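You operate a simulated robot arm through the tools that you are given. There is no shell and no other tool. Be economical: measure what you need, move in short steps, check, and stop when the job is done.

You run a simulated two-armed robot. Do the job below in one go: nothing can be reset, and whatever is moved stays where it is left.

## Task
Take the canister marked "Rinse" from the top of the press bench and put it on the shelf of the hopper bench. Then put the drip pan in the sink basin. Then pull the cloth drawer open. Keep to this order. Set down upright: canister.

It is judged by the outcome, as a careful person would: the job done as asked, and still so three seconds after it is handed in. It fails if anything else is knocked over, pushed out of place, dropped, spilled or broken. Flat cloth is picked up by pressing the open fingertips on it (5 to 10 N) and closing them slowly along it; thin cloth reads only 2 to 8 mm in the jaws.

## Robot
Two 7-joint arms with fingered hands on one trunk, on a base that drives. Base frame: it is fixed to the floor where the robot stands at the start and does not move with it; the origin is under the middle of the robot, x ahead of it, y to its left, z up; the surface under the hand at the start is at about z = 0.8. Readings come in m, rad, newtons and seconds.
The left shoulder is at the start at [0.06, 0.126, 1.18], the right one opposite. With the tool pointing down near the work surface each hand reaches from about 0.1 to 0.7 m from the robot's upright axis, wherever it stands, measured 20 degrees to its own side. Places, roughly: cloth drawer [-1, 1.2, 0.8]; drip pan [0.5, -2.5, 0.75]; shelf of the hopper bench [-1.3, 2.1, 0.3]; sink basin [0.7, -5.6, 0.7]. Payload 2.5 kg a hand.
The TCP of each hand is the grasp point between the finger pads, 0.03 m short of the fingertips. In the tool frame z runs along the fingers and y along their closing line. The gripper opens to 0.104 m. The gripper's body begins 0.035 m behind the TCP. The gripper is a hand of 5 fingers: y runs from the thumb to the fingers, the wrist lies at [-0.015, -0.104, -0.178] in the tool frame, and closing takes about 1.5 s.
Orientation is that of the tool frame in the base frame, as a unit quaternion [w, x, y, z]. With the fingers straight down and the wrist toward the robot, the tool's x, y and z point along [0, 1, 0], [1, 0, 0] and [0, 0, -1] of the base frame.

## Interface
- The arms move only by the tool jog_arm. It takes "left_rows", "right_rows" or both (then of equal length, played together; a hand with none holds still); each is a list of rows, each a list of 3 entries, a list of its own where there are three numbers: the turn, a rotation vector about the tool's x, y, z in rad, then the shift along the tool's x, y, z in m, then the gripper command, from -1 (shut) to 1 (fully open), values between in proportion. In form: [[[wx, wy, wz], [x, y, z], hand], ...]. A call has 1 to 12 rows; each row shifts and turns the commanded pose from where the row before left it, along the tool's axes as they then stand. Rows are played at 5 a second. More than 0.05 m and 0.15 rad between two rows, or a gripper value outside its range, and nothing of the call is played. Where a pose cannot be reached the arm comes as near as it can. A force on the tool above 40 N (or 10 N above the force at the start of the call, whichever is more), or a blocked arm, ends the call early, and 0.2 s more pass. Each finger travels about 0.153 m/s and halts on what it meets, pressing with about 25 N; the grip force reading is that of the motor and also rises with nothing between the fingers. The clock runs only during rows and for 0.2 s after the last one: add rows that do not move to give the fingers time. It gives the time, the measured TCP pose, the force on the tool (base axes), the opening and the grip force at its end, in the units of the frame above (readings bear some noise), with the torque about the TCP (base axes, N m) and any sound that the robot's microphone picked up.
- Cameras (640 x 400 px; columns grow to the right, rows downward): "scene" is now at [0.1209, 0.0165, 1.3773]; the picture's right is [0.22, -0.98, 0.00], its down [-0.67, -0.15, -0.73] and it looks along [0.71, 0.16, -0.69] (base axes); focal length 259 px, centre (320, 200). "left" rides on the left gripper at [-0.08, -0.078, -0.141] in its tool frame; the picture's right is [-0.78, -0.30, 0.56], its down [0.53, -0.78, 0.33] and it looks along [0.33, 0.56, 0.76] (tool axes); focal length 247 px, centre (320, 200). "right" rides on the right gripper at [0.08, -0.078, -0.141] in its tool frame; the picture's right is [-0.78, 0.30, -0.56], its down [-0.54, -0.78, 0.33] and it looks along [-0.33, 0.56, 0.76] (tool axes); focal length 247 px, centre (320, 200). There is no depth. A picture from a camera that has moved, and an enlarged one, comes with that camera's place and axes in the base frame and with its lens.
- camera(camera): a new picture of that camera. The clock stands still meanwhile.
- raise_lower(by): slides the trunk up (or, below 0, down) by that many m; the arms and the scene camera ride with it, the base frame stays. It gives what a move gives, with no picture.
- steer(legs): drives the robot by 1 to 6 legs, each [ahead, left, turn to the left] in m, m and rad, along the robot's own axes; the way and the turn of a leg run together, so that a leg with both is an arc; at most 1.5 m and 3.142 rad a leg. The arms and the cameras ride along, it lands a little off, and it stops where it bumps. It gives what a move gives.
- grasp_type(shape, hand): the hand has 5 fingers and takes this shape, open, in about a second: jaw (thumb against the fingers, like two jaws); tri (thumb and two fingers); tip (a fingertip pinch); poke (one finger out to press); point (the index stretched); flat (the hand flat); cup (the hand cupped); fist (a fist). The gripper value then closes the fingers along that shape, each until it touches; the sizes above hold for jaw. It gives what a move gives, with no picture.
- head_to(pan, tilt): turns the head with the scene camera to pan (to the left, within 1.501 rad either way) and tilt (down, from -0.506 to 1.204), counted from straight ahead of the robot. It gives what a move gives.
- enlarge(camera, box): a new picture of the part [left, top, right, bottom] of that camera's present view, enlarged. The clock stands still meanwhile.
- finish_job(): hands the job in; it is judged then, once.

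Work in short steps. Places have to be worked out from the pictures, the camera data and where the tool is seen: move nearer, look again, correct. Check each grasp and each placing, and mend what went wrong. You have 165 turns and 118 pictures in all, those below and enlarged ones among them. Open the grippers and draw the arms clear of the work before you hand the job in, unless the task says otherwise; then end with one line.

The tools are called after "Call:" by a JSON object that holds its "op" and its "data". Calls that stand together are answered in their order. jog_arm: Moves the arms, as the interface text tells. Its arguments: {"type":"object","properties":{"left_rows":{"type":"array","items":{"type":"array"}},"right_rows":{"type":"array","items":{"type":"array"}}},"required":[]} The other tools are called the same way: raise_lower (by) slides the trunk up or down; grasp_type (shape, hand) gives the hand a shape; steer (legs) drives the base; head_to (pan, tilt) turns the head that bears the scene camera; camera (camera) takes a picture; enlarge (camera, box) takes an enlarged picture of a part of a camera's view; finish_job () hands the job in.

At the start:

```text
time: 0.0
left_tool_pos: [0.4929, 0.1983, 1.0973]
left_tcp_rot: [0.0, 0.708, 0.706, 0.0]
left_ft_force: [-0.1, -0.7, 0.2]
left_torque: [-0.04, 0.04, -0.04]
left_opening: 0.1035
left_gripper_force: 0.2
left_shape: jaw
right_tool_pos: [0.4665, -0.2027, 1.15]
right_tcp_rot: [0.0, 0.707, 0.708, 0.0]
right_ft_force: [-0.6, 0.4, 0.0]
right_torque: [0.0, 0.01, -0.01]
right_opening: 0.1037
right_gripper_force: 0.2
right_shape: jaw
trunk travel left (down, up): [-0.575, 0.365]
robot x, y, heading: [0.001, 0.0005, -0.005]
head pan, tilt: [0.222, 0.754]
```

scene: 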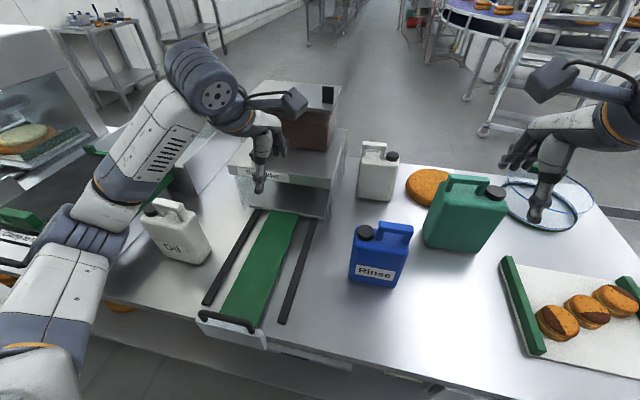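
right: 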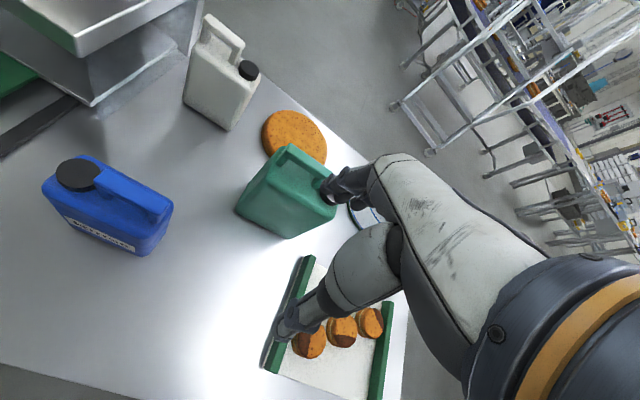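
left: 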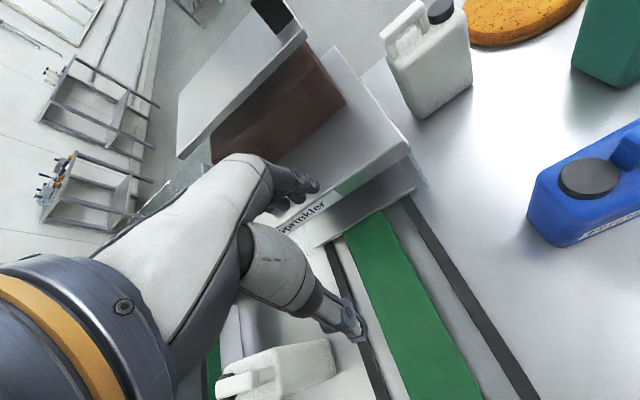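

The Rinse canister (blue) stands at about [0.48, -0.04] on this bench. First I look around to get to know the surroundings.

Call:
{"op": "head_to", "data": {"pan": 1.5, "tilt": 0.4}}

Call:
{"op": "camera", "data": {"camera": "scene"}}

Call:
{"op": "head_to", "data": {"pan": -1.4, "tilt": 0.4}}

Call:
{"op": "camera", "data": {"camera": "scene"}}

Call:
{"op": "head_to", "data": {"pan": 0.0, "tilt": 0.9}}

Call:
{"op": "camera", "data": {"camera": "scene"}}

```text
time: 1.4
left_tool_pos: [0.4928, 0.199, 1.0992]
left_tcp_rot: [-0.001, 0.706, 0.708, 0.001]
left_ft_force: [-0.7, -0.3, -0.7]
left_torque: [-0.01, 0.01, 0.02]
left_opening: 0.1035
left_gripper_force: 0.1
left_shape: jaw
right_tool_pos: [0.466, -0.2028, 1.1504]
right_tcp_rot: [-0.001, 0.707, 0.707, -0.001]
right_ft_force: [0.4, 0.3, -0.8]
right_torque: [0.04, -0.02, 0.01]
right_opening: 0.1038
right_gripper_force: 0.1
right_shape: jaw
trunk travel left (down, up): [-0.575, 0.365]
robot x, y, heading: [0.0019, 0.0004, -0.001]
head pan, tilt: [1.499, 0.4]
```

```text
114 pictures are left
camera scene: at [0.0469, 0.0907, 1.4087], right [1.0, -0.07, 0.0], down [-0.03, -0.39, -0.92], along [0.07, 0.92, -0.39], focal length 259 px, centre (320, 200)
```

scene: 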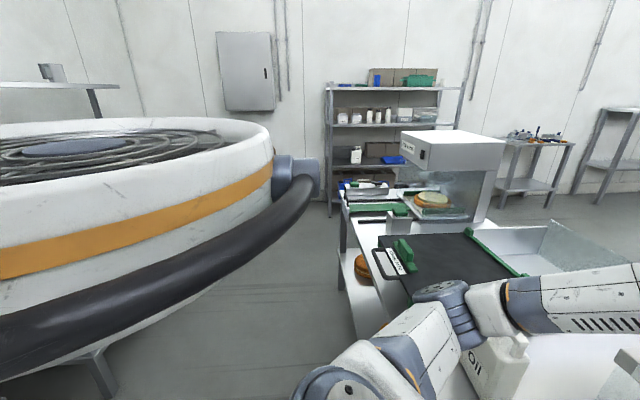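

```text
time: 4.0
left_tool_pos: [0.4924, 0.1982, 1.0975]
left_tcp_rot: [0.0, 0.707, 0.707, 0.0]
left_ft_force: [0.4, 0.2, -0.2]
left_torque: [0.0, 0.02, -0.02]
left_opening: 0.1034
left_gripper_force: 0.0
left_shape: jaw
right_tool_pos: [0.4652, -0.2017, 1.15]
right_tcp_rot: [0.001, 0.707, 0.707, -0.001]
right_ft_force: [0.4, 0.2, 0.5]
right_torque: [0.01, 0.01, -0.03]
right_opening: 0.1038
right_gripper_force: 0.0
right_shape: jaw
trunk travel left (down, up): [-0.575, 0.365]
robot x, y, heading: [0.0016, 0.0015, -0.005]
head pan, tilt: [-1.4, 0.4]
```

```text
113 pictures are left
camera scene: at [0.056, -0.093, 1.4087], right [-0.99, -0.17, 0.0], down [-0.07, 0.38, -0.92], along [0.16, -0.91, -0.39], focal length 259 px, centre (320, 200)
```

scene: 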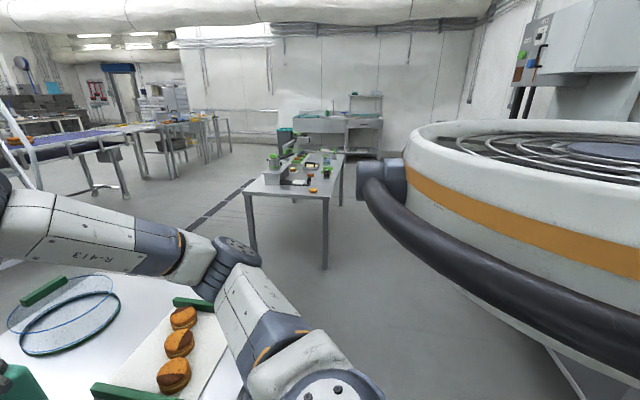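

```text
time: 5.5
left_tool_pos: [0.4935, 0.1993, 1.0973]
left_tcp_rot: [0.0, 0.707, 0.708, 0.001]
left_ft_force: [-0.4, -0.5, 0.2]
left_torque: [-0.01, 0.01, 0.04]
left_opening: 0.1038
left_gripper_force: 0.0
left_shape: jaw
right_tool_pos: [0.4669, -0.2032, 1.1503]
right_tcp_rot: [-0.001, 0.707, 0.708, 0.0]
right_ft_force: [0.4, -0.2, 0.2]
right_torque: [-0.03, 0.02, 0.03]
right_opening: 0.1036
right_gripper_force: 0.0
right_shape: jaw
trunk travel left (down, up): [-0.575, 0.365]
robot x, y, heading: [0.0049, -0.0027, -0.004]
head pan, tilt: [0.0, 0.901]
```

```text
112 pictures are left
camera scene: at [0.1157, -0.0018, 1.3657], right [0.0, -1.0, 0.0], down [-0.78, 0.0, -0.62], along [0.62, 0.0, -0.78], focal length 259 px, centre (320, 200)
```

scene: 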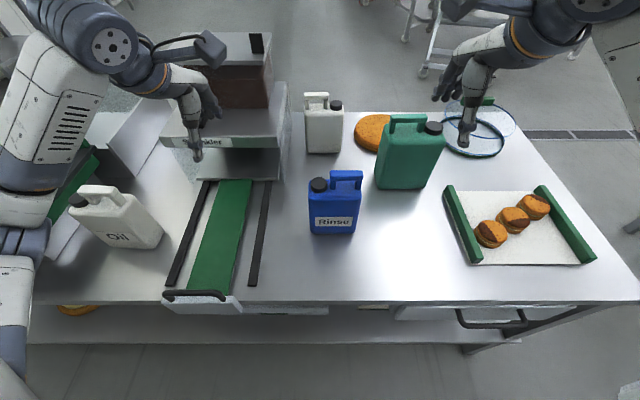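

I can't tell whether the big drum behind is part of the robot. I raise the trunk a little and compare the view.

Call:
{"op": "raise_lower", "data": {"by": 0.15}}

Call:
{"op": "head_to", "data": {"pan": 1.5, "tilt": 0.4}}

Call:
{"op": "camera", "data": {"camera": "scene"}}

```text
time: 7.3
left_tool_pos: [0.4927, 0.1981, 1.2476]
left_tcp_rot: [0.0, 0.707, 0.707, 0.0]
left_ft_force: [0.3, -0.4, -0.5]
left_torque: [-0.02, -0.03, 0.03]
left_opening: 0.1037
left_gripper_force: 0.1
left_shape: jaw
right_tool_pos: [0.4656, -0.2025, 1.2994]
right_tcp_rot: [0.0, 0.707, 0.708, -0.001]
right_ft_force: [-0.3, 0.6, -0.3]
right_torque: [0.02, 0.01, -0.01]
right_opening: 0.1035
right_gripper_force: 0.0
right_shape: jaw
trunk travel left (down, up): [-0.725, 0.215]
robot x, y, heading: [0.0018, 0.0038, -0.001]
head pan, tilt: [0.0, 0.901]
```

```text
time: 8.9
left_tool_pos: [0.4919, 0.1999, 1.2481]
left_tcp_rot: [0.0, 0.707, 0.707, -0.001]
left_ft_force: [-0.7, -0.9, 0.2]
left_torque: [-0.02, 0.0, 0.01]
left_opening: 0.1037
left_gripper_force: 0.1
left_shape: jaw
right_tool_pos: [0.4675, -0.2028, 1.2997]
right_tcp_rot: [0.0, 0.707, 0.707, -0.001]
right_ft_force: [-0.3, 0.0, 0.0]
right_torque: [0.01, -0.01, 0.01]
right_opening: 0.1037
right_gripper_force: 0.1
right_shape: jaw
trunk travel left (down, up): [-0.725, 0.215]
robot x, y, heading: [-0.0007, 0.0004, 0.001]
head pan, tilt: [1.499, 0.4]
```

```text
111 pictures are left
camera scene: at [0.0469, 0.0907, 1.5587], right [1.0, -0.07, 0.0], down [-0.03, -0.39, -0.92], along [0.07, 0.92, -0.39], focal length 259 px, centre (320, 200)
```

scene: 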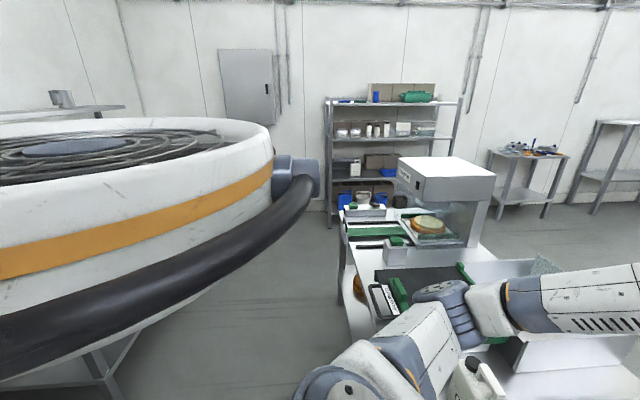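

The drum is the robot's own shoulder. I back off 0.45 m and turn left to see the hopper bench before choosing a grasp.

Call:
{"op": "steer", "data": {"legs": [[-0.45, 0, 0], [0, 0, 1.0]]}}

Call:
{"op": "head_to", "data": {"pan": 1.2, "tilt": 0.5}}

Call:
{"op": "camera", "data": {"camera": "scene"}}

```text
time: 14.1
left_tool_pos: [-0.3514, 0.5222, 1.2487]
left_tcp_rot: [0.001, 0.275, 0.961, 0.0]
left_ft_force: [-0.2, -0.3, -0.4]
left_torque: [-0.04, -0.01, 0.01]
left_opening: 0.1039
left_gripper_force: 0.0
left_shape: jaw
right_tool_pos: [-0.0249, 0.2868, 1.2999]
right_tcp_rot: [0.0, 0.275, 0.962, 0.001]
right_ft_force: [-0.4, 0.3, -0.1]
right_torque: [-0.01, -0.03, -0.01]
right_opening: 0.1039
right_gripper_force: 0.1
right_shape: jaw
trunk travel left (down, up): [-0.725, 0.215]
robot x, y, heading: [-0.44, -0.0007, 1.012]
head pan, tilt: [1.499, 0.4]
```

```text
time: 14.9
left_tool_pos: [-0.3513, 0.521, 1.2488]
left_tcp_rot: [0.0, 0.275, 0.962, -0.001]
left_ft_force: [-0.4, -0.1, 0.6]
left_torque: [-0.01, 0.0, 0.01]
left_opening: 0.1038
left_gripper_force: 0.0
left_shape: jaw
right_tool_pos: [-0.0249, 0.2876, 1.2998]
right_tcp_rot: [0.001, 0.275, 0.961, 0.0]
right_ft_force: [0.7, 0.6, -0.5]
right_torque: [0.04, 0.04, -0.01]
right_opening: 0.1035
right_gripper_force: 0.0
right_shape: jaw
trunk travel left (down, up): [-0.725, 0.215]
robot x, y, heading: [-0.4419, -0.0006, 1.016]
head pan, tilt: [1.201, 0.499]
```

```text
110 pictures are left
camera scene: at [-0.4766, 0.1036, 1.5496], right [0.8, 0.6, 0.0], down [0.29, -0.38, -0.88], along [-0.53, 0.7, -0.48], focal length 259 px, centre (320, 200)
```

scene: 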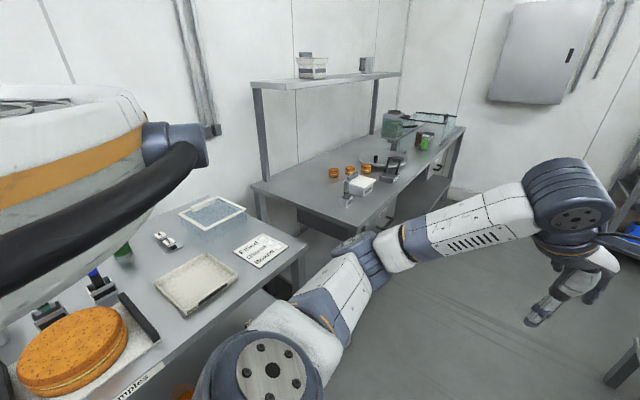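

The long bench in the corner (front edge x≈-0.9, running along y) seems to be the hopper bench, with the drawer near its end. I drive up the aisle to see the shelf and drawer.

Call:
{"op": "steer", "data": {"legs": [[0, 0, 0.555], [1.0, -0.19, 0], [0, 0, 0.9]]}}

Call:
{"op": "head_to", "data": {"pan": 0.4, "tilt": 0.6}}

Call:
{"op": "camera", "data": {"camera": "scene"}}

```text
time: 24.0
left_tool_pos: [-0.7679, 1.1362, 1.248]
left_tcp_rot: [0.0, -0.437, 0.899, 0.0]
left_ft_force: [-0.8, 0.7, 0.1]
left_torque: [-0.02, 0.01, -0.01]
left_opening: 0.1036
left_gripper_force: 0.0
left_shape: jaw
right_tool_pos: [-0.4997, 1.4349, 1.2998]
right_tcp_rot: [0.0, -0.437, 0.899, 0.0]
right_ft_force: [0.3, 0.3, 0.7]
right_torque: [0.02, -0.01, 0.0]
right_opening: 0.1036
right_gripper_force: 0.0
right_shape: jaw
trunk travel left (down, up): [-0.725, 0.215]
robot x, y, heading: [-0.2576, 0.9868, 2.474]
head pan, tilt: [1.201, 0.499]
```

```text
time: 25.1
left_tool_pos: [-0.7691, 1.1355, 1.2484]
left_tcp_rot: [0.0, -0.437, 0.9, 0.0]
left_ft_force: [0.0, 0.2, -0.6]
left_torque: [-0.02, 0.03, -0.01]
left_opening: 0.1035
left_gripper_force: 0.0
left_shape: jaw
right_tool_pos: [-0.4995, 1.435, 1.3008]
right_tcp_rot: [0.0, -0.438, 0.899, 0.001]
right_ft_force: [0.0, 0.4, 1.1]
right_torque: [-0.02, 0.03, 0.0]
right_opening: 0.1037
right_gripper_force: 0.1
right_shape: jaw
trunk travel left (down, up): [-0.725, 0.215]
robot x, y, heading: [-0.2552, 0.9862, 2.473]
head pan, tilt: [0.4, 0.6]
```

```text
109 pictures are left
camera scene: at [-0.3746, 1.0333, 1.5405], right [0.26, 0.96, 0.0], down [0.55, -0.15, -0.83], along [-0.8, 0.22, -0.56], focal length 259 px, centre (320, 200)
```

scene: 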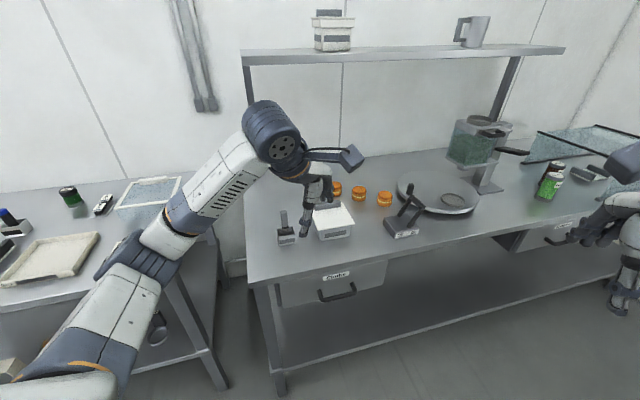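

The drawer with the bar handle is at the bench end, with an open shelf below and to the right. I check the label and the shelf.

Call:
{"op": "enlarge", "data": {"camera": "scene", "box": [240, 200, 640, 400]}}

```text
1.60 times, centred on (440, 300) of scene
camera zoom: at [-0.3746, 1.0333, 1.5405], right [0.26, 0.96, 0.0], down [0.55, -0.15, -0.83], along [-0.8, 0.22, -0.56], focal length 415 px, centre (128, 40)
```

zoom: 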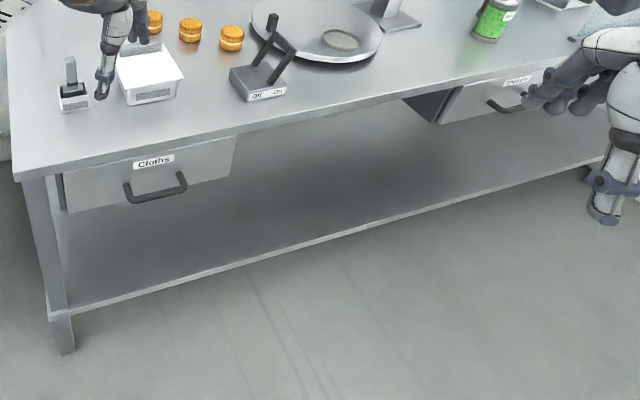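

Drawer "Cloths" and an empty shelf are confirmed. I drive back to the press bench.

Call:
{"op": "steer", "data": {"legs": [[0, 0, -0.9], [-1.0, 0.19, 0], [0, 0, -1.574], [0.4, 0, 0]]}}

Call:
{"op": "head_to", "data": {"pan": -0.1, "tilt": 0.85}}

Call:
{"op": "enlarge", "data": {"camera": "scene", "box": [240, 120, 440, 280]}}

Call:
{"op": "camera", "data": {"camera": "right"}}

```text
time: 38.5
left_tool_pos: [0.4478, 0.2023, 1.249]
left_tcp_rot: [0.0, 0.705, 0.709, 0.0]
left_ft_force: [0.2, -0.2, 0.4]
left_torque: [0.01, 0.01, 0.01]
left_opening: 0.1038
left_gripper_force: 0.0
left_shape: jaw
right_tool_pos: [0.4244, -0.1975, 1.3004]
right_tcp_rot: [0.0, 0.704, 0.71, 0.0]
right_ft_force: [-0.2, 0.6, 0.1]
right_torque: [0.03, 0.02, -0.02]
right_opening: 0.1036
right_gripper_force: 0.0
right_shape: jaw
trunk travel left (down, up): [-0.725, 0.215]
robot x, y, heading: [-0.0467, 0.0039, 0.008]
head pan, tilt: [0.4, 0.6]
```

```text
time: 39.4
left_tool_pos: [0.4473, 0.2036, 1.2478]
left_tcp_rot: [0.0, 0.705, 0.709, 0.0]
left_ft_force: [-0.2, 0.1, -0.6]
left_torque: [0.0, 0.02, -0.01]
left_opening: 0.1036
left_gripper_force: 0.0
left_shape: jaw
right_tool_pos: [0.4244, -0.1984, 1.2998]
right_tcp_rot: [0.0, 0.705, 0.709, 0.001]
right_ft_force: [-0.3, -0.7, -0.3]
right_torque: [-0.05, -0.03, 0.01]
right_opening: 0.1039
right_gripper_force: 0.1
right_shape: jaw
trunk travel left (down, up): [-0.725, 0.215]
robot x, y, heading: [-0.0423, -0.001, 0.003]
head pan, tilt: [-0.099, 0.85]
```

```text
2.50 times, centred on (340, 200) of scene
camera zoom: at [0.0746, -0.0074, 1.5196], right [-0.09, -1.0, 0.0], down [-0.75, 0.07, -0.66], along [0.66, -0.06, -0.75], focal length 648 px, centre (270, 200)
```

zoom: 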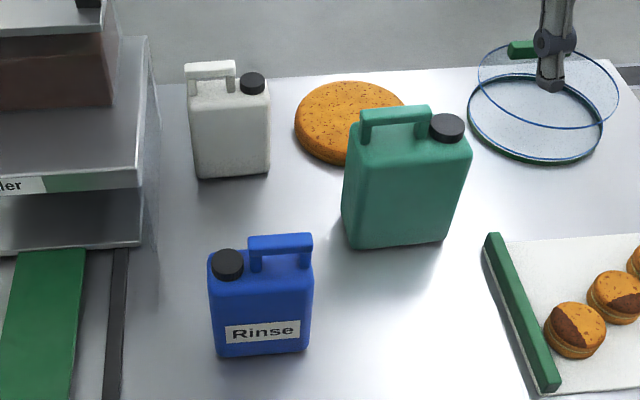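

```text
106 pictures are left
camera right: at [0.3466, -0.1182, 1.4404], right [0.3, -0.77, 0.56], down [-0.77, -0.54, -0.33], along [0.56, -0.33, -0.76], focal length 247 px, centre (320, 200)
```

right: 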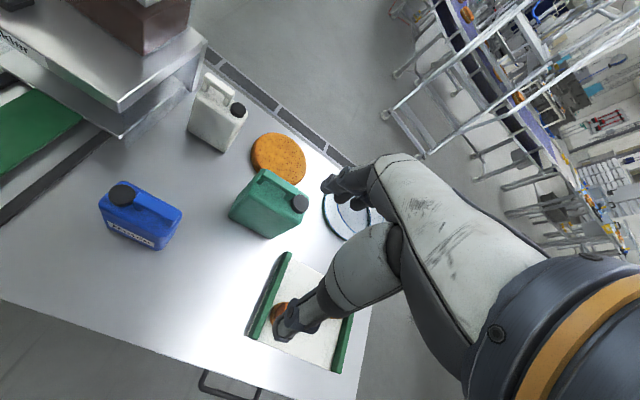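

Front face at x≈0.459, y from 0.023 to -0.092. I zoom in with the right camera for the thickness and handle.

Call:
{"op": "enlarge", "data": {"camera": "right", "box": [60, 140, 220, 280]}}

Call:
{"op": "enlarge", "data": {"camera": "left", "box": [400, 100, 640, 300]}}

```text
2.86 times, centred on (140, 210) of right
camera zoom: at [0.3466, -0.1182, 1.4404], right [0.3, -0.77, 0.56], down [-0.77, -0.54, -0.33], along [0.56, -0.33, -0.76], focal length 706 px, centre (834, 171)
```

zoom: 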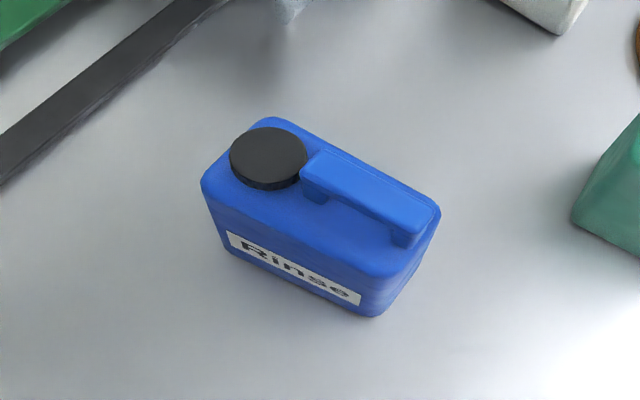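

```text
2.00 times, centred on (520, 200) of left
camera zoom: at [0.3706, 0.123, 1.3892], right [-0.29, -0.78, -0.56], down [-0.78, 0.53, -0.33], along [0.55, 0.34, -0.76], focal length 494 px, centre (-80, 200)
```

zoom: 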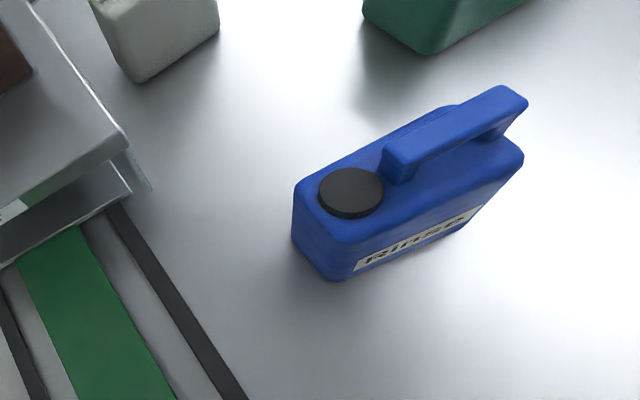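

The handle bar is centred at about [0.477, -0.055, 0.99], running along y and about 2 cm wide. I'll pinch it with the right hand tilted ~48° from the right, so the wrist stays low for the shelf. First I move to a pose 12 cm short of it.

Call:
{"op": "jog_arm", "data": {"right_rows": [[[0, 0.14, 0], [0, 0, 0], 1], [[0, 0.14, 0], [0, 0, 0], 1], [[0, 0.14, 0], [0, 0, 0], 1], [[0, 0.14, 0], [0, 0, 0], 1], [[0, 0.14, 0], [0, 0, 0], 1], [[0, 0.14, 0], [0, 0, 0], 1], [[0, 0, 0], [-0.023, 0.009, 0.033], 1], [[0, 0, 0], [-0.023, 0.009, 0.033], 1], [[0, 0, 0], [-0.023, 0.009, 0.033], 1], [[0, 0, 0], [-0.023, 0.009, 0.033], 1], [[0, 0, 0], [-0.023, 0.009, 0.033], 1], [[0, 0, 0], [-0.023, 0.009, 0.033], 1]]}}

Call:
{"op": "camera", "data": {"camera": "right"}}

Call:
{"op": "camera", "data": {"camera": "scene"}}

```text
time: 42.0
left_tool_pos: [0.4489, 0.203, 1.2489]
left_tcp_rot: [0.0, 0.705, 0.709, 0.001]
left_ft_force: [-0.6, -0.6, 0.1]
left_torque: [-0.03, 0.01, -0.02]
left_opening: 0.1034
left_gripper_force: 0.0
left_shape: jaw
right_tool_pos: [0.4772, -0.1421, 1.0639]
right_tcp_rot: [-0.29, 0.643, 0.648, 0.287]
right_ft_force: [0.2, -0.1, -0.8]
right_torque: [0.0, 0.01, 0.0]
right_opening: 0.1037
right_gripper_force: 0.1
right_shape: jaw
trunk travel left (down, up): [-0.725, 0.215]
robot x, y, heading: [-0.0449, 0.0028, 0.009]
head pan, tilt: [-0.099, 0.85]
```

```text
103 pictures are left
camera right: at [0.4002, -0.1938, 1.2172], right [0.3, -0.93, -0.21], down [-0.78, -0.12, -0.62], along [0.55, 0.35, -0.76], focal length 247 px, centre (320, 200)
```

right: 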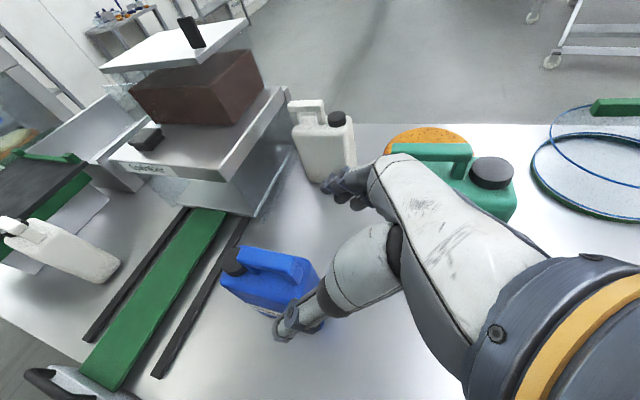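

```text
102 pictures are left
camera scene: at [0.0748, -0.0074, 1.5196], right [-0.09, -1.0, 0.0], down [-0.75, 0.07, -0.66], along [0.66, -0.06, -0.75], focal length 259 px, centre (320, 200)
```

scene: 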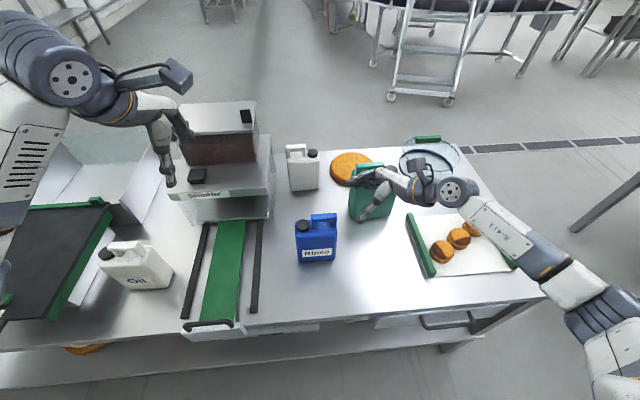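

Call:
{"op": "enlarge", "data": {"camera": "right", "box": [200, 160, 400, 360]}}

Call:
{"op": "enlarge", "data": {"camera": "scene", "box": [270, 150, 430, 290]}}

```text
2.00 times, centred on (300, 260) of right
camera zoom: at [0.4002, -0.1938, 1.2172], right [0.3, -0.93, -0.21], down [-0.78, -0.12, -0.62], along [0.55, 0.35, -0.76], focal length 494 px, centre (360, 80)
```

zoom: 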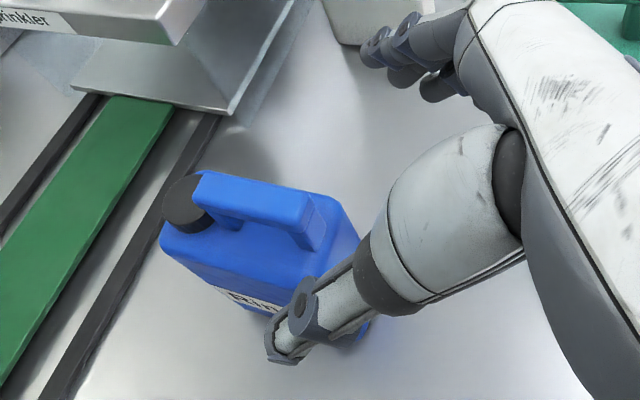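

```text
2.86 times, centred on (350, 220) of scene
camera zoom: at [0.0748, -0.0074, 1.5196], right [-0.09, -1.0, 0.0], down [-0.75, 0.07, -0.66], along [0.66, -0.06, -0.75], focal length 741 px, centre (234, 143)
```

zoom: 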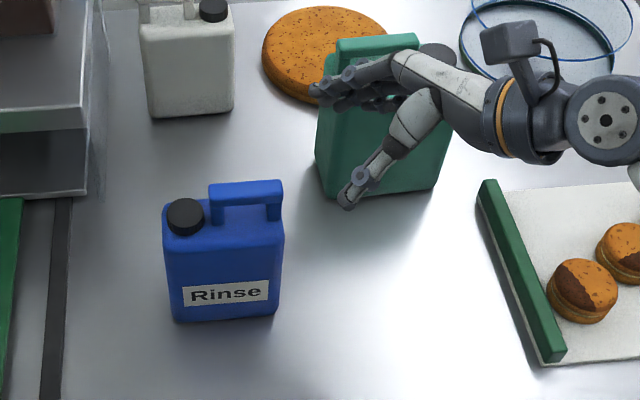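

Both cameras agree: bar top centre ≈ [0.480, -0.058, 0.993]. I advance along the tool to straddle the bar.

Call:
{"op": "jog_arm", "data": {"right_rows": [[[0, 0, 0], [-0.001, 0.001, 0.024], 1], [[0, 0, 0], [-0.001, 0.001, 0.024], 1], [[0, 0, 0], [-0.001, 0.001, 0.024], 1], [[0, 0, 0], [0, 0.001, 0.022], 1], [[0, 0, 0], [0, 0, 0.019], 1], [[0, 0, 0], [0, 0, 0], 1]]}}

Call:
{"op": "enlarge", "data": {"camera": "right", "box": [200, 160, 400, 360]}}

Call:
{"op": "enlarge", "data": {"camera": "scene", "box": [270, 150, 430, 290]}}

```text
time: 43.4
left_tool_pos: [0.4477, 0.2029, 1.2483]
left_tcp_rot: [-0.001, 0.705, 0.709, 0.0]
left_ft_force: [0.5, -0.9, 0.3]
left_torque: [-0.02, -0.01, 0.01]
left_opening: 0.1038
left_gripper_force: 0.1
left_shape: jaw
right_tool_pos: [0.4815, -0.0602, 0.9868]
right_tcp_rot: [-0.289, 0.643, 0.648, 0.288]
right_ft_force: [0.6, 0.2, 1.2]
right_torque: [0.03, 0.01, 0.07]
right_opening: 0.1038
right_gripper_force: 0.0
right_shape: jaw
trunk travel left (down, up): [-0.725, 0.215]
robot x, y, heading: [-0.0437, 0.0043, 0.006]
head pan, tilt: [-0.099, 0.85]
```

```text
2.00 times, centred on (300, 260) of right
camera zoom: at [0.4048, -0.1125, 1.1405], right [0.3, -0.93, -0.21], down [-0.78, -0.11, -0.62], along [0.55, 0.35, -0.76], focal length 494 px, centre (360, 80)
```

zoom: 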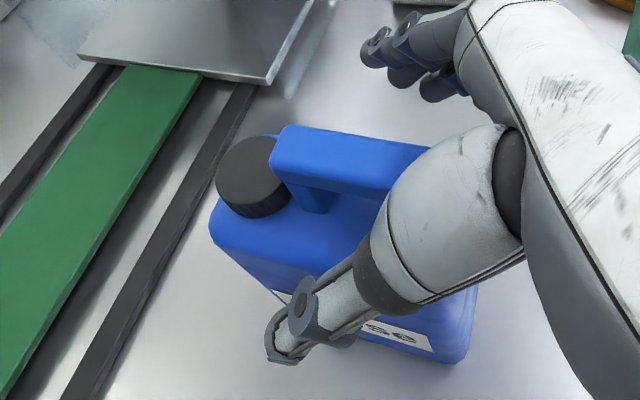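

```text
2.86 times, centred on (350, 220) of scene
camera zoom: at [0.0744, -0.0076, 1.5196], right [-0.09, -1.0, 0.0], down [-0.75, 0.07, -0.66], along [0.66, -0.06, -0.75], focal length 741 px, centre (234, 143)
```

zoom: 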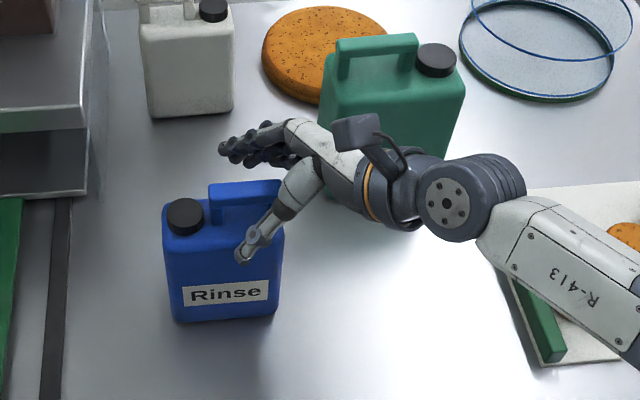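

The thumb and fingers straddle the bar. I close in steps and watch the force.

Call:
{"op": "jog_arm", "data": {"right_rows": [[[0, 0, 0], [0, 0, 0], 0.5], [[0, 0, 0], [0, 0, 0], 0.2], [[0, 0, 0], [0, 0, 0], -0.1], [[0, 0, 0], [0, 0, 0], -0.3], [[0, 0, 0], [0, 0, 0], -0.4], [[0, 0, 0], [0, 0, 0], -0.4]]}}

Call:
{"op": "enlarge", "data": {"camera": "right", "box": [200, 160, 400, 360]}}

```text
time: 44.8
left_tool_pos: [0.4477, 0.2028, 1.2481]
left_tcp_rot: [0.0, 0.704, 0.71, 0.0]
left_ft_force: [-0.7, 0.0, -0.2]
left_torque: [0.0, 0.01, 0.01]
left_opening: 0.1036
left_gripper_force: 0.0
left_shape: jaw
right_tool_pos: [0.4821, -0.0614, 0.9893]
right_tcp_rot: [-0.289, 0.643, 0.648, 0.288]
right_ft_force: [3.2, -0.6, 4.2]
right_torque: [-0.04, -0.22, 0.06]
right_opening: 0.0316
right_gripper_force: 0.1
right_shape: jaw
trunk travel left (down, up): [-0.725, 0.215]
robot x, y, heading: [-0.0477, 0.0031, 0.01]
head pan, tilt: [-0.099, 0.85]
```

```text
2.00 times, centred on (300, 260) of right
camera zoom: at [0.405, -0.1126, 1.1413], right [0.3, -0.93, -0.21], down [-0.77, -0.11, -0.62], along [0.56, 0.35, -0.76], focal length 494 px, centre (360, 80)
```

zoom: 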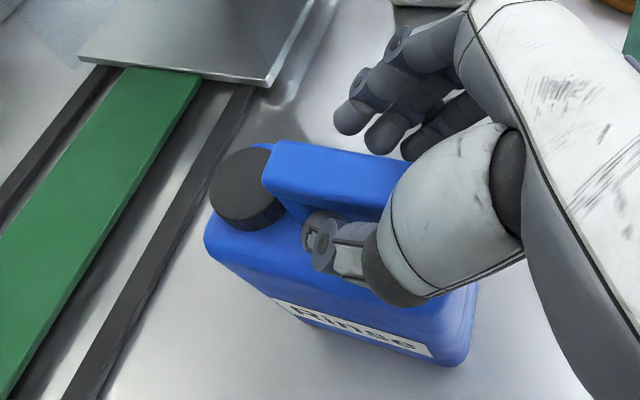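

The thumb has met the bar first (3 N in x, 4 N up). I shift the hand 1 cm towards the robot and 4 mm up, then close further.

Call:
{"op": "jog_arm", "data": {"right_rows": [[[0, 0, 0], [0.003, -0.005, -0.002], -0.38], [[0, 0, 0], [0, -0.005, -0.001], -0.38], [[0, 0, 0], [0, 0, 0], -0.4]]}}

Call:
{"op": "enlarge", "data": {"camera": "right", "box": [200, 160, 400, 360]}}

```text
time: 45.6
left_tool_pos: [0.4483, 0.2022, 1.2487]
left_tcp_rot: [0.0, 0.705, 0.709, -0.001]
left_ft_force: [-0.1, -0.4, 0.4]
left_torque: [0.01, 0.01, 0.0]
left_opening: 0.1038
left_gripper_force: 0.1
left_shape: jaw
right_tool_pos: [0.4712, -0.0609, 0.9918]
right_tcp_rot: [-0.29, 0.644, 0.648, 0.286]
right_ft_force: [2.8, -0.1, 1.0]
right_torque: [-0.07, -0.21, 0.03]
right_opening: 0.0318
right_gripper_force: 0.1
right_shape: jaw
trunk travel left (down, up): [-0.725, 0.215]
robot x, y, heading: [-0.0455, 0.0001, 0.004]
head pan, tilt: [-0.099, 0.85]
```

```text
2.00 times, centred on (300, 260) of right
camera zoom: at [0.3946, -0.1124, 1.145], right [0.3, -0.93, -0.21], down [-0.78, -0.12, -0.62], along [0.55, 0.35, -0.76], focal length 494 px, centre (360, 80)
```

zoom: 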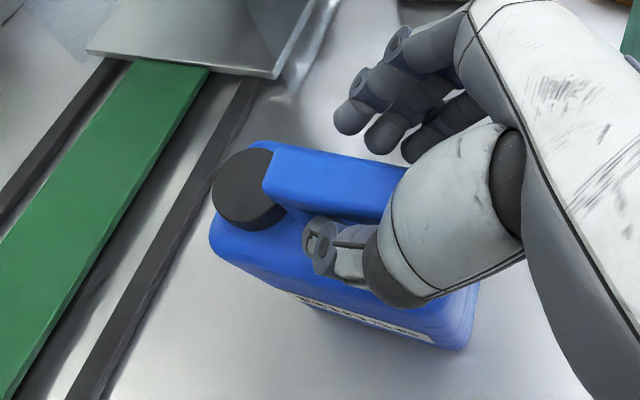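

The label foreshortened: the fingers are pulling the bar towards the robot and tilting the canister. I shift back the other way, +1.8 cm.

Call:
{"op": "jog_arm", "data": {"right_rows": [[[0, 0, 0], [0, 0.005, 0], -0.38], [[0, 0, 0], [0, 0.005, 0], -0.38], [[0, 0, 0], [0, 0.005, 0], -0.38], [[0, 0, 0], [0, 0.003, 0], -0.38], [[0, 0, 0], [0, 0, 0], -0.38]]}}

Call:
{"op": "enlarge", "data": {"camera": "right", "box": [200, 160, 400, 360]}}

Call:
{"op": "enlarge", "data": {"camera": "scene", "box": [270, 150, 430, 290]}}

```text
time: 46.8
left_tool_pos: [0.448, 0.2042, 1.2493]
left_tcp_rot: [0.0, 0.705, 0.71, 0.0]
left_ft_force: [-0.2, 0.4, 0.3]
left_torque: [0.02, 0.03, 0.02]
left_opening: 0.1036
left_gripper_force: 0.1
left_shape: jaw
right_tool_pos: [0.4883, -0.0597, 0.9911]
right_tcp_rot: [-0.288, 0.644, 0.648, 0.287]
right_ft_force: [-1.4, -0.7, -0.1]
right_torque: [0.02, 0.02, 0.03]
right_opening: 0.0329
right_gripper_force: 0.0
right_shape: jaw
trunk travel left (down, up): [-0.725, 0.215]
robot x, y, heading: [-0.0415, 0.0032, 0.01]
head pan, tilt: [-0.099, 0.85]
```

```text
2.00 times, centred on (300, 260) of right
camera zoom: at [0.4119, -0.112, 1.1449], right [0.3, -0.93, -0.21], down [-0.78, -0.12, -0.62], along [0.55, 0.35, -0.76], focal length 494 px, centre (360, 80)
```

zoom: 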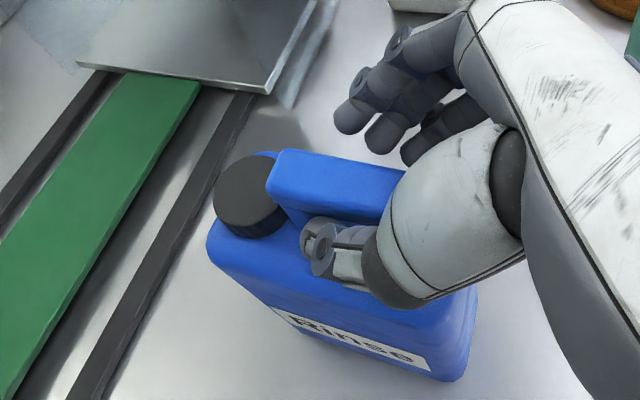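

```text
2.86 times, centred on (350, 220) of scene
camera zoom: at [0.0742, -0.0075, 1.5196], right [-0.09, -1.0, 0.0], down [-0.75, 0.07, -0.66], along [0.66, -0.06, -0.75], focal length 741 px, centre (234, 143)
```

zoom: 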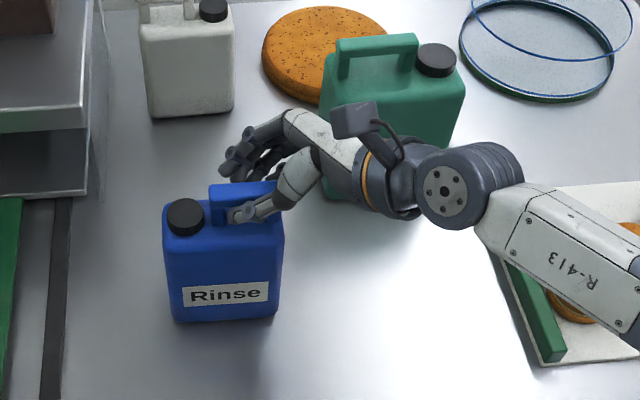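

Upright again and nearly force-free. I close the rest of the way.

Call:
{"op": "jog_arm", "data": {"right_rows": [[[0, 0, 0], [0, 0, 0], -0.5], [[0, 0, 0], [0, 0, 0], -0.6], [[0, 0, 0], [0, 0, 0], -0.7], [[0, 0, 0], [0, 0, 0], -0.85], [[0, 0, 0], [0, 0, 0], -1], [[0, 0, 0], [0, 0, 0], -1], [[0, 0, 0], [0, 0, 0], -1], [[0, 0, 0], [0, 0, 0], -1]]}}

Call:
{"op": "enlarge", "data": {"camera": "right", "box": [200, 160, 400, 360]}}

```text
time: 48.6
left_tool_pos: [0.4487, 0.2038, 1.2477]
left_tcp_rot: [0.0, 0.705, 0.71, 0.0]
left_ft_force: [-0.3, 0.0, -0.4]
left_torque: [0.01, 0.0, -0.02]
left_opening: 0.1038
left_gripper_force: 0.1
left_shape: jaw
right_tool_pos: [0.49, -0.0601, 0.9928]
right_tcp_rot: [-0.29, 0.643, 0.648, 0.287]
right_ft_force: [-0.2, 1.0, 0.6]
right_torque: [0.01, -0.15, -0.01]
right_opening: 0.008
right_gripper_force: 25.3
right_shape: jaw
trunk travel left (down, up): [-0.725, 0.215]
robot x, y, heading: [-0.0419, 0.0, 0.008]
head pan, tilt: [-0.099, 0.85]
```

```text
2.00 times, centred on (300, 260) of right
camera zoom: at [0.4123, -0.1118, 1.1447], right [0.3, -0.93, -0.21], down [-0.78, -0.12, -0.62], along [0.55, 0.35, -0.76], focal length 494 px, centre (360, 80)
```

zoom: 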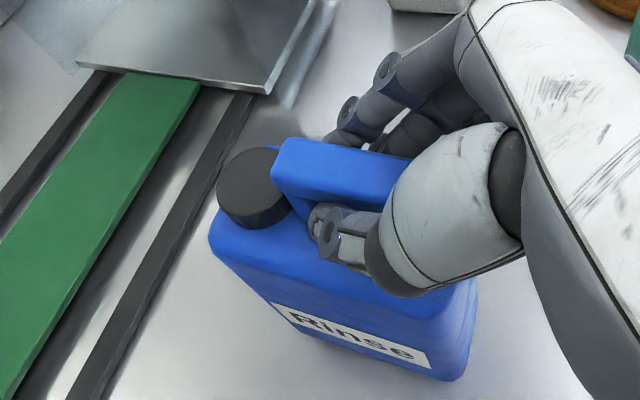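

Grip force 25 N, with fingers wrapped about the bar. I test-lift 4 cm.

Call:
{"op": "jog_arm", "data": {"right_rows": [[[0, 0, 0], [0.0075, 0, -0.0067], -1], [[0, 0, 0], [0.0075, 0, -0.0067], -1], [[0, 0, 0], [0.0075, 0, -0.0067], -1], [[0, 0, 0], [0.0075, 0, -0.0067], -1], [[0, 0, 0], [0, 0, 0], -1]]}}

Call:
{"op": "camera", "data": {"camera": "right"}}

Call:
{"op": "enlarge", "data": {"camera": "scene", "box": [270, 150, 430, 290]}}

```text
time: 49.8
left_tool_pos: [0.449, 0.2044, 1.2473]
left_tcp_rot: [0.0, 0.704, 0.71, 0.0]
left_ft_force: [-0.5, 0.5, 0.0]
left_torque: [-0.02, -0.02, -0.01]
left_opening: 0.1041
left_gripper_force: 0.1
left_shape: jaw
right_tool_pos: [0.4899, -0.0601, 1.0318]
right_tcp_rot: [-0.289, 0.645, 0.647, 0.286]
right_ft_force: [-0.4, -0.4, -11.1]
right_torque: [-0.24, -0.08, -0.02]
right_opening: 0.0074
right_gripper_force: 25.3
right_shape: jaw
trunk travel left (down, up): [-0.725, 0.215]
robot x, y, heading: [-0.0432, 0.0006, 0.006]
head pan, tilt: [-0.099, 0.85]
```

```text
92 pictures are left
camera right: at [0.4134, -0.112, 1.184], right [0.3, -0.93, -0.21], down [-0.78, -0.12, -0.62], along [0.55, 0.35, -0.76], focal length 247 px, centre (320, 200)
```

right: 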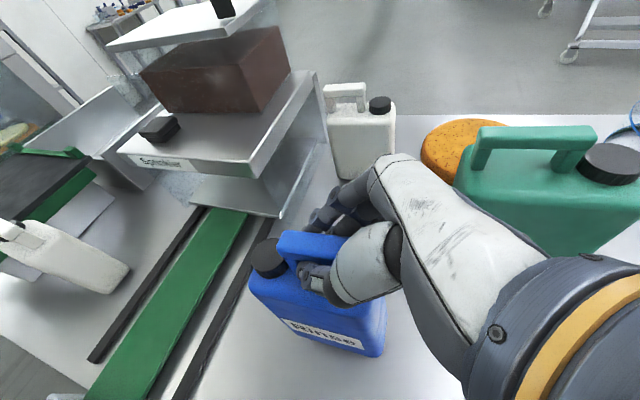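

```text
2.86 times, centred on (350, 220) of scene
camera zoom: at [0.0757, -0.0076, 1.5194], right [-0.09, -1.0, 0.0], down [-0.75, 0.07, -0.66], along [0.66, -0.06, -0.75], focal length 741 px, centre (234, 143)
```

zoom: 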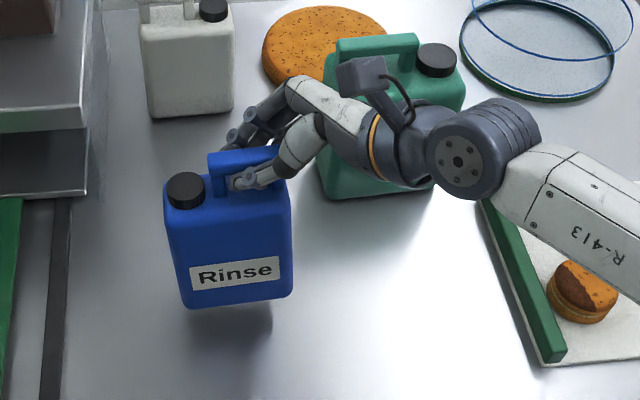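

Canister held (≈1.1 kg), hanging upright. I raise, back off, and then yaw the hand to point ahead.

Call:
{"op": "raise_lower", "data": {"by": 0.1}}

Call:
{"op": "steer", "data": {"legs": [[-0.42, 0, 0]]}}

Call:
{"op": "jog_arm", "data": {"right_rows": [[[-0.104, 0, 0.0934], [0, 0, 0], -1], [[-0.104, 0, 0.0934], [0, 0, 0], -1], [[-0.104, 0, 0.0934], [0, 0, 0], -1], [[-0.104, 0, 0.0934], [0, 0, 0], -1], [[-0.104, 0, 0.0934], [0, 0, 0], -1], [[-0.104, 0, 0.0934], [0, 0, 0], -1]]}}

Call:
{"op": "camera", "data": {"camera": "scene"}}

```text
time: 51.1
left_tool_pos: [0.4489, 0.2038, 1.3482]
left_tcp_rot: [0.0, 0.704, 0.71, 0.0]
left_ft_force: [-0.4, 0.2, 0.1]
left_torque: [0.0, 0.0, 0.0]
left_opening: 0.1036
left_gripper_force: 0.1
left_shape: jaw
right_tool_pos: [0.49, -0.0611, 1.1306]
right_tcp_rot: [-0.29, 0.643, 0.648, 0.287]
right_ft_force: [1.0, -0.4, -10.9]
right_torque: [-0.21, -0.13, 0.02]
right_opening: 0.0075
right_gripper_force: 25.1
right_shape: jaw
trunk travel left (down, up): [-0.825, 0.115]
robot x, y, heading: [-0.0413, -0.0011, 0.009]
head pan, tilt: [-0.099, 0.85]
```

```text
time: 53.8
left_tool_pos: [0.0262, 0.2011, 1.3484]
left_tcp_rot: [0.0, 0.705, 0.71, -0.001]
left_ft_force: [-0.5, 0.8, -0.1]
left_torque: [0.04, -0.03, -0.02]
left_opening: 0.1034
left_gripper_force: 0.0
left_shape: jaw
right_tool_pos: [0.0677, -0.0639, 1.1309]
right_tcp_rot: [-0.29, 0.644, 0.647, 0.287]
right_ft_force: [-0.2, -0.1, -9.8]
right_torque: [-0.2, -0.14, 0.0]
right_opening: 0.0073
right_gripper_force: 25.1
right_shape: jaw
trunk travel left (down, up): [-0.825, 0.115]
robot x, y, heading: [-0.4696, -0.0017, 0.01]
head pan, tilt: [-0.099, 0.85]
```

```text
time: 55.1
left_tool_pos: [0.0251, 0.2006, 1.3487]
left_tcp_rot: [0.0, 0.705, 0.71, 0.0]
left_ft_force: [-0.2, 1.0, 0.3]
left_torque: [0.03, -0.05, 0.01]
left_opening: 0.1037
left_gripper_force: 0.1
left_shape: jaw
right_tool_pos: [0.0664, -0.0644, 1.1296]
right_tcp_rot: [-0.223, 0.765, 0.5, 0.339]
right_ft_force: [0.2, 0.0, -11.1]
right_torque: [-0.24, -0.07, -0.04]
right_opening: 0.0073
right_gripper_force: 25.1
right_shape: jaw
right hand out of reach, approached as far as the arm can: row 4, 5, 6
trunk travel left (down, up): [-0.825, 0.115]
robot x, y, heading: [-0.4644, -0.0016, 0.011]
head pan, tilt: [-0.099, 0.85]
```

```text
90 pictures are left
camera scene: at [-0.3473, -0.0105, 1.6195], right [-0.09, -1.0, 0.0], down [-0.75, 0.07, -0.66], along [0.66, -0.06, -0.75], focal length 259 px, centre (320, 200)
```

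scene: 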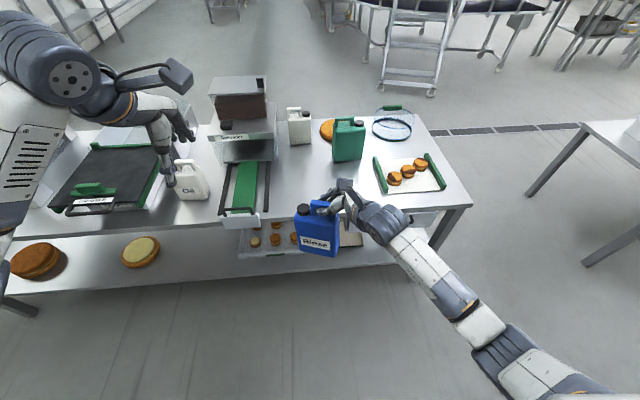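

The yaw hits a joint limit here. I move the hand to the robot's right (−y), where the limit should ease, and see.

Call:
{"op": "jog_arm", "data": {"right_rows": [[[0, 0, 0], [-0.018, 0.03, -0.02], -1], [[0, 0, 0], [-0.018, 0.03, -0.02], -1], [[0, 0, 0], [-0.018, 0.03, -0.02], -1], [[0, 0, 0], [-0.018, 0.03, -0.02], -1], [[0, 0, 0], [-0.018, 0.03, -0.02], -1], [[0, 0, 0], [-0.018, 0.03, -0.02], -1], [[0, 0, 0], [0, 0, 0], -1]]}}

```text
time: 56.8
left_tool_pos: [0.0255, 0.2007, 1.3463]
left_tcp_rot: [0.0, 0.704, 0.71, 0.0]
left_ft_force: [0.1, 0.9, -0.1]
left_torque: [-0.01, -0.02, -0.02]
left_opening: 0.1035
left_gripper_force: 0.1
left_shape: jaw
right_tool_pos: [0.1683, -0.2847, 1.1295]
right_tcp_rot: [-0.223, 0.763, 0.501, 0.34]
right_ft_force: [-1.1, -0.2, -10.1]
right_torque: [-0.27, -0.02, 0.01]
right_opening: 0.0077
right_gripper_force: 25.5
right_shape: jaw
trunk travel left (down, up): [-0.825, 0.115]
robot x, y, heading: [-0.4675, -0.0012, 0.01]
head pan, tilt: [-0.099, 0.85]
```

The command is clamped to the actual pose. I try yawing further from here.

Call:
{"op": "jog_arm", "data": {"right_rows": [[[-0.104, 0, 0.0934], [0, 0, 0], -1], [[-0.104, 0, 0.0934], [0, 0, 0], -1], [[-0.104, 0, 0.0934], [0, 0, 0], -1], [[-0.104, 0, 0.0934], [0, 0, 0], -1], [[-0.104, 0, 0.0934], [0, 0, 0], -1], [[-0.104, 0, 0.0934], [0, 0, 0], -1]]}}

```text
time: 58.1
left_tool_pos: [0.0281, 0.2015, 1.3468]
left_tcp_rot: [0.001, 0.705, 0.709, -0.001]
left_ft_force: [1.4, 0.7, 0.0]
left_torque: [-0.03, -0.02, -0.01]
left_opening: 0.1034
left_gripper_force: 0.1
left_shape: jaw
right_tool_pos: [0.1666, -0.3045, 1.133]
right_tcp_rot: [-0.12, 0.888, 0.218, 0.387]
right_ft_force: [0.4, 0.1, -9.4]
right_torque: [-0.25, 0.04, 0.01]
right_opening: 0.0081
right_gripper_force: 25.1
right_shape: jaw
right hand out of reach, approached as far as the arm can: row 4, 5, 6
trunk travel left (down, up): [-0.825, 0.115]
robot x, y, heading: [-0.4667, -0.003, 0.006]
head pan, tilt: [-0.099, 0.85]
```

The hand now points about 28° left of ahead, good enough. I draw it back 18 cm towards the robot for driving and check the view.

Call:
{"op": "jog_arm", "data": {"right_rows": [[[0, 0, 0], [-0.021, -0.0166, -0.024], -1], [[0, 0, 0], [-0.021, -0.0166, -0.024], -1], [[0, 0, 0], [-0.021, -0.0166, -0.024], -1], [[0, 0, 0], [-0.021, -0.0166, -0.024], -1], [[0, 0, 0], [-0.021, -0.0166, -0.024], -1], [[0, 0, 0], [0, 0, 0], -1]]}}

Call:
{"op": "camera", "data": {"camera": "scene"}}

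Call:
{"op": "camera", "data": {"camera": "right"}}

```text
time: 59.5
left_tool_pos: [0.026, 0.1991, 1.3473]
left_tcp_rot: [0.0, 0.705, 0.709, 0.0]
left_ft_force: [0.1, -0.2, -0.7]
left_torque: [0.0, 0.01, -0.03]
left_opening: 0.1038
left_gripper_force: 0.0
left_shape: jaw
right_tool_pos: [0.1046, -0.3254, 1.142]
right_tcp_rot: [-0.141, 0.883, 0.224, 0.388]
right_ft_force: [-0.2, -0.1, -10.6]
right_torque: [-0.3, 0.01, 0.01]
right_opening: 0.0074
right_gripper_force: 25.6
right_shape: jaw
right hand out of reach, approached as far as the arm can: row 1, 2, 3, 4, 5
trunk travel left (down, up): [-0.825, 0.115]
robot x, y, heading: [-0.4655, -0.001, 0.004]
head pan, tilt: [-0.099, 0.85]
```

```text
89 pictures are left
camera scene: at [-0.3464, -0.011, 1.6194], right [-0.09, -1.0, 0.0], down [-0.75, 0.07, -0.66], along [0.66, -0.06, -0.75], focal length 259 px, centre (320, 200)
```

scene: 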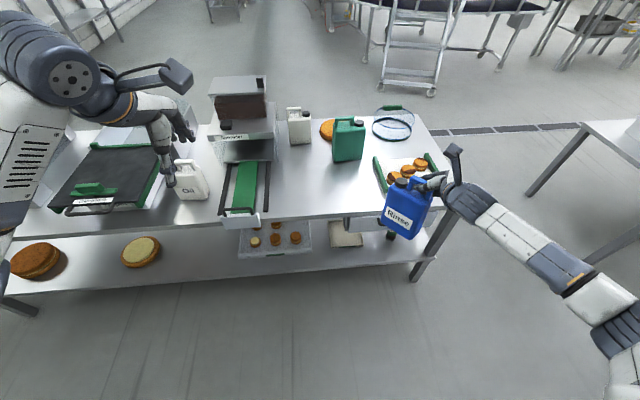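

```text
88 pictures are left
camera right: at [0.0263, -0.2965, 1.3001], right [-0.66, -0.71, -0.24], down [-0.51, 0.66, -0.56], along [0.55, -0.25, -0.79], focal length 247 px, centre (320, 200)
```

right: 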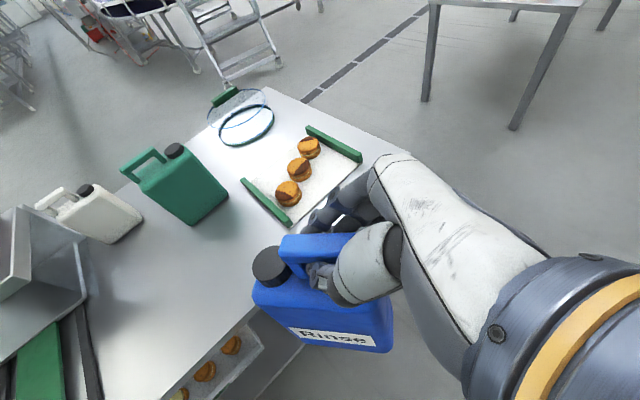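

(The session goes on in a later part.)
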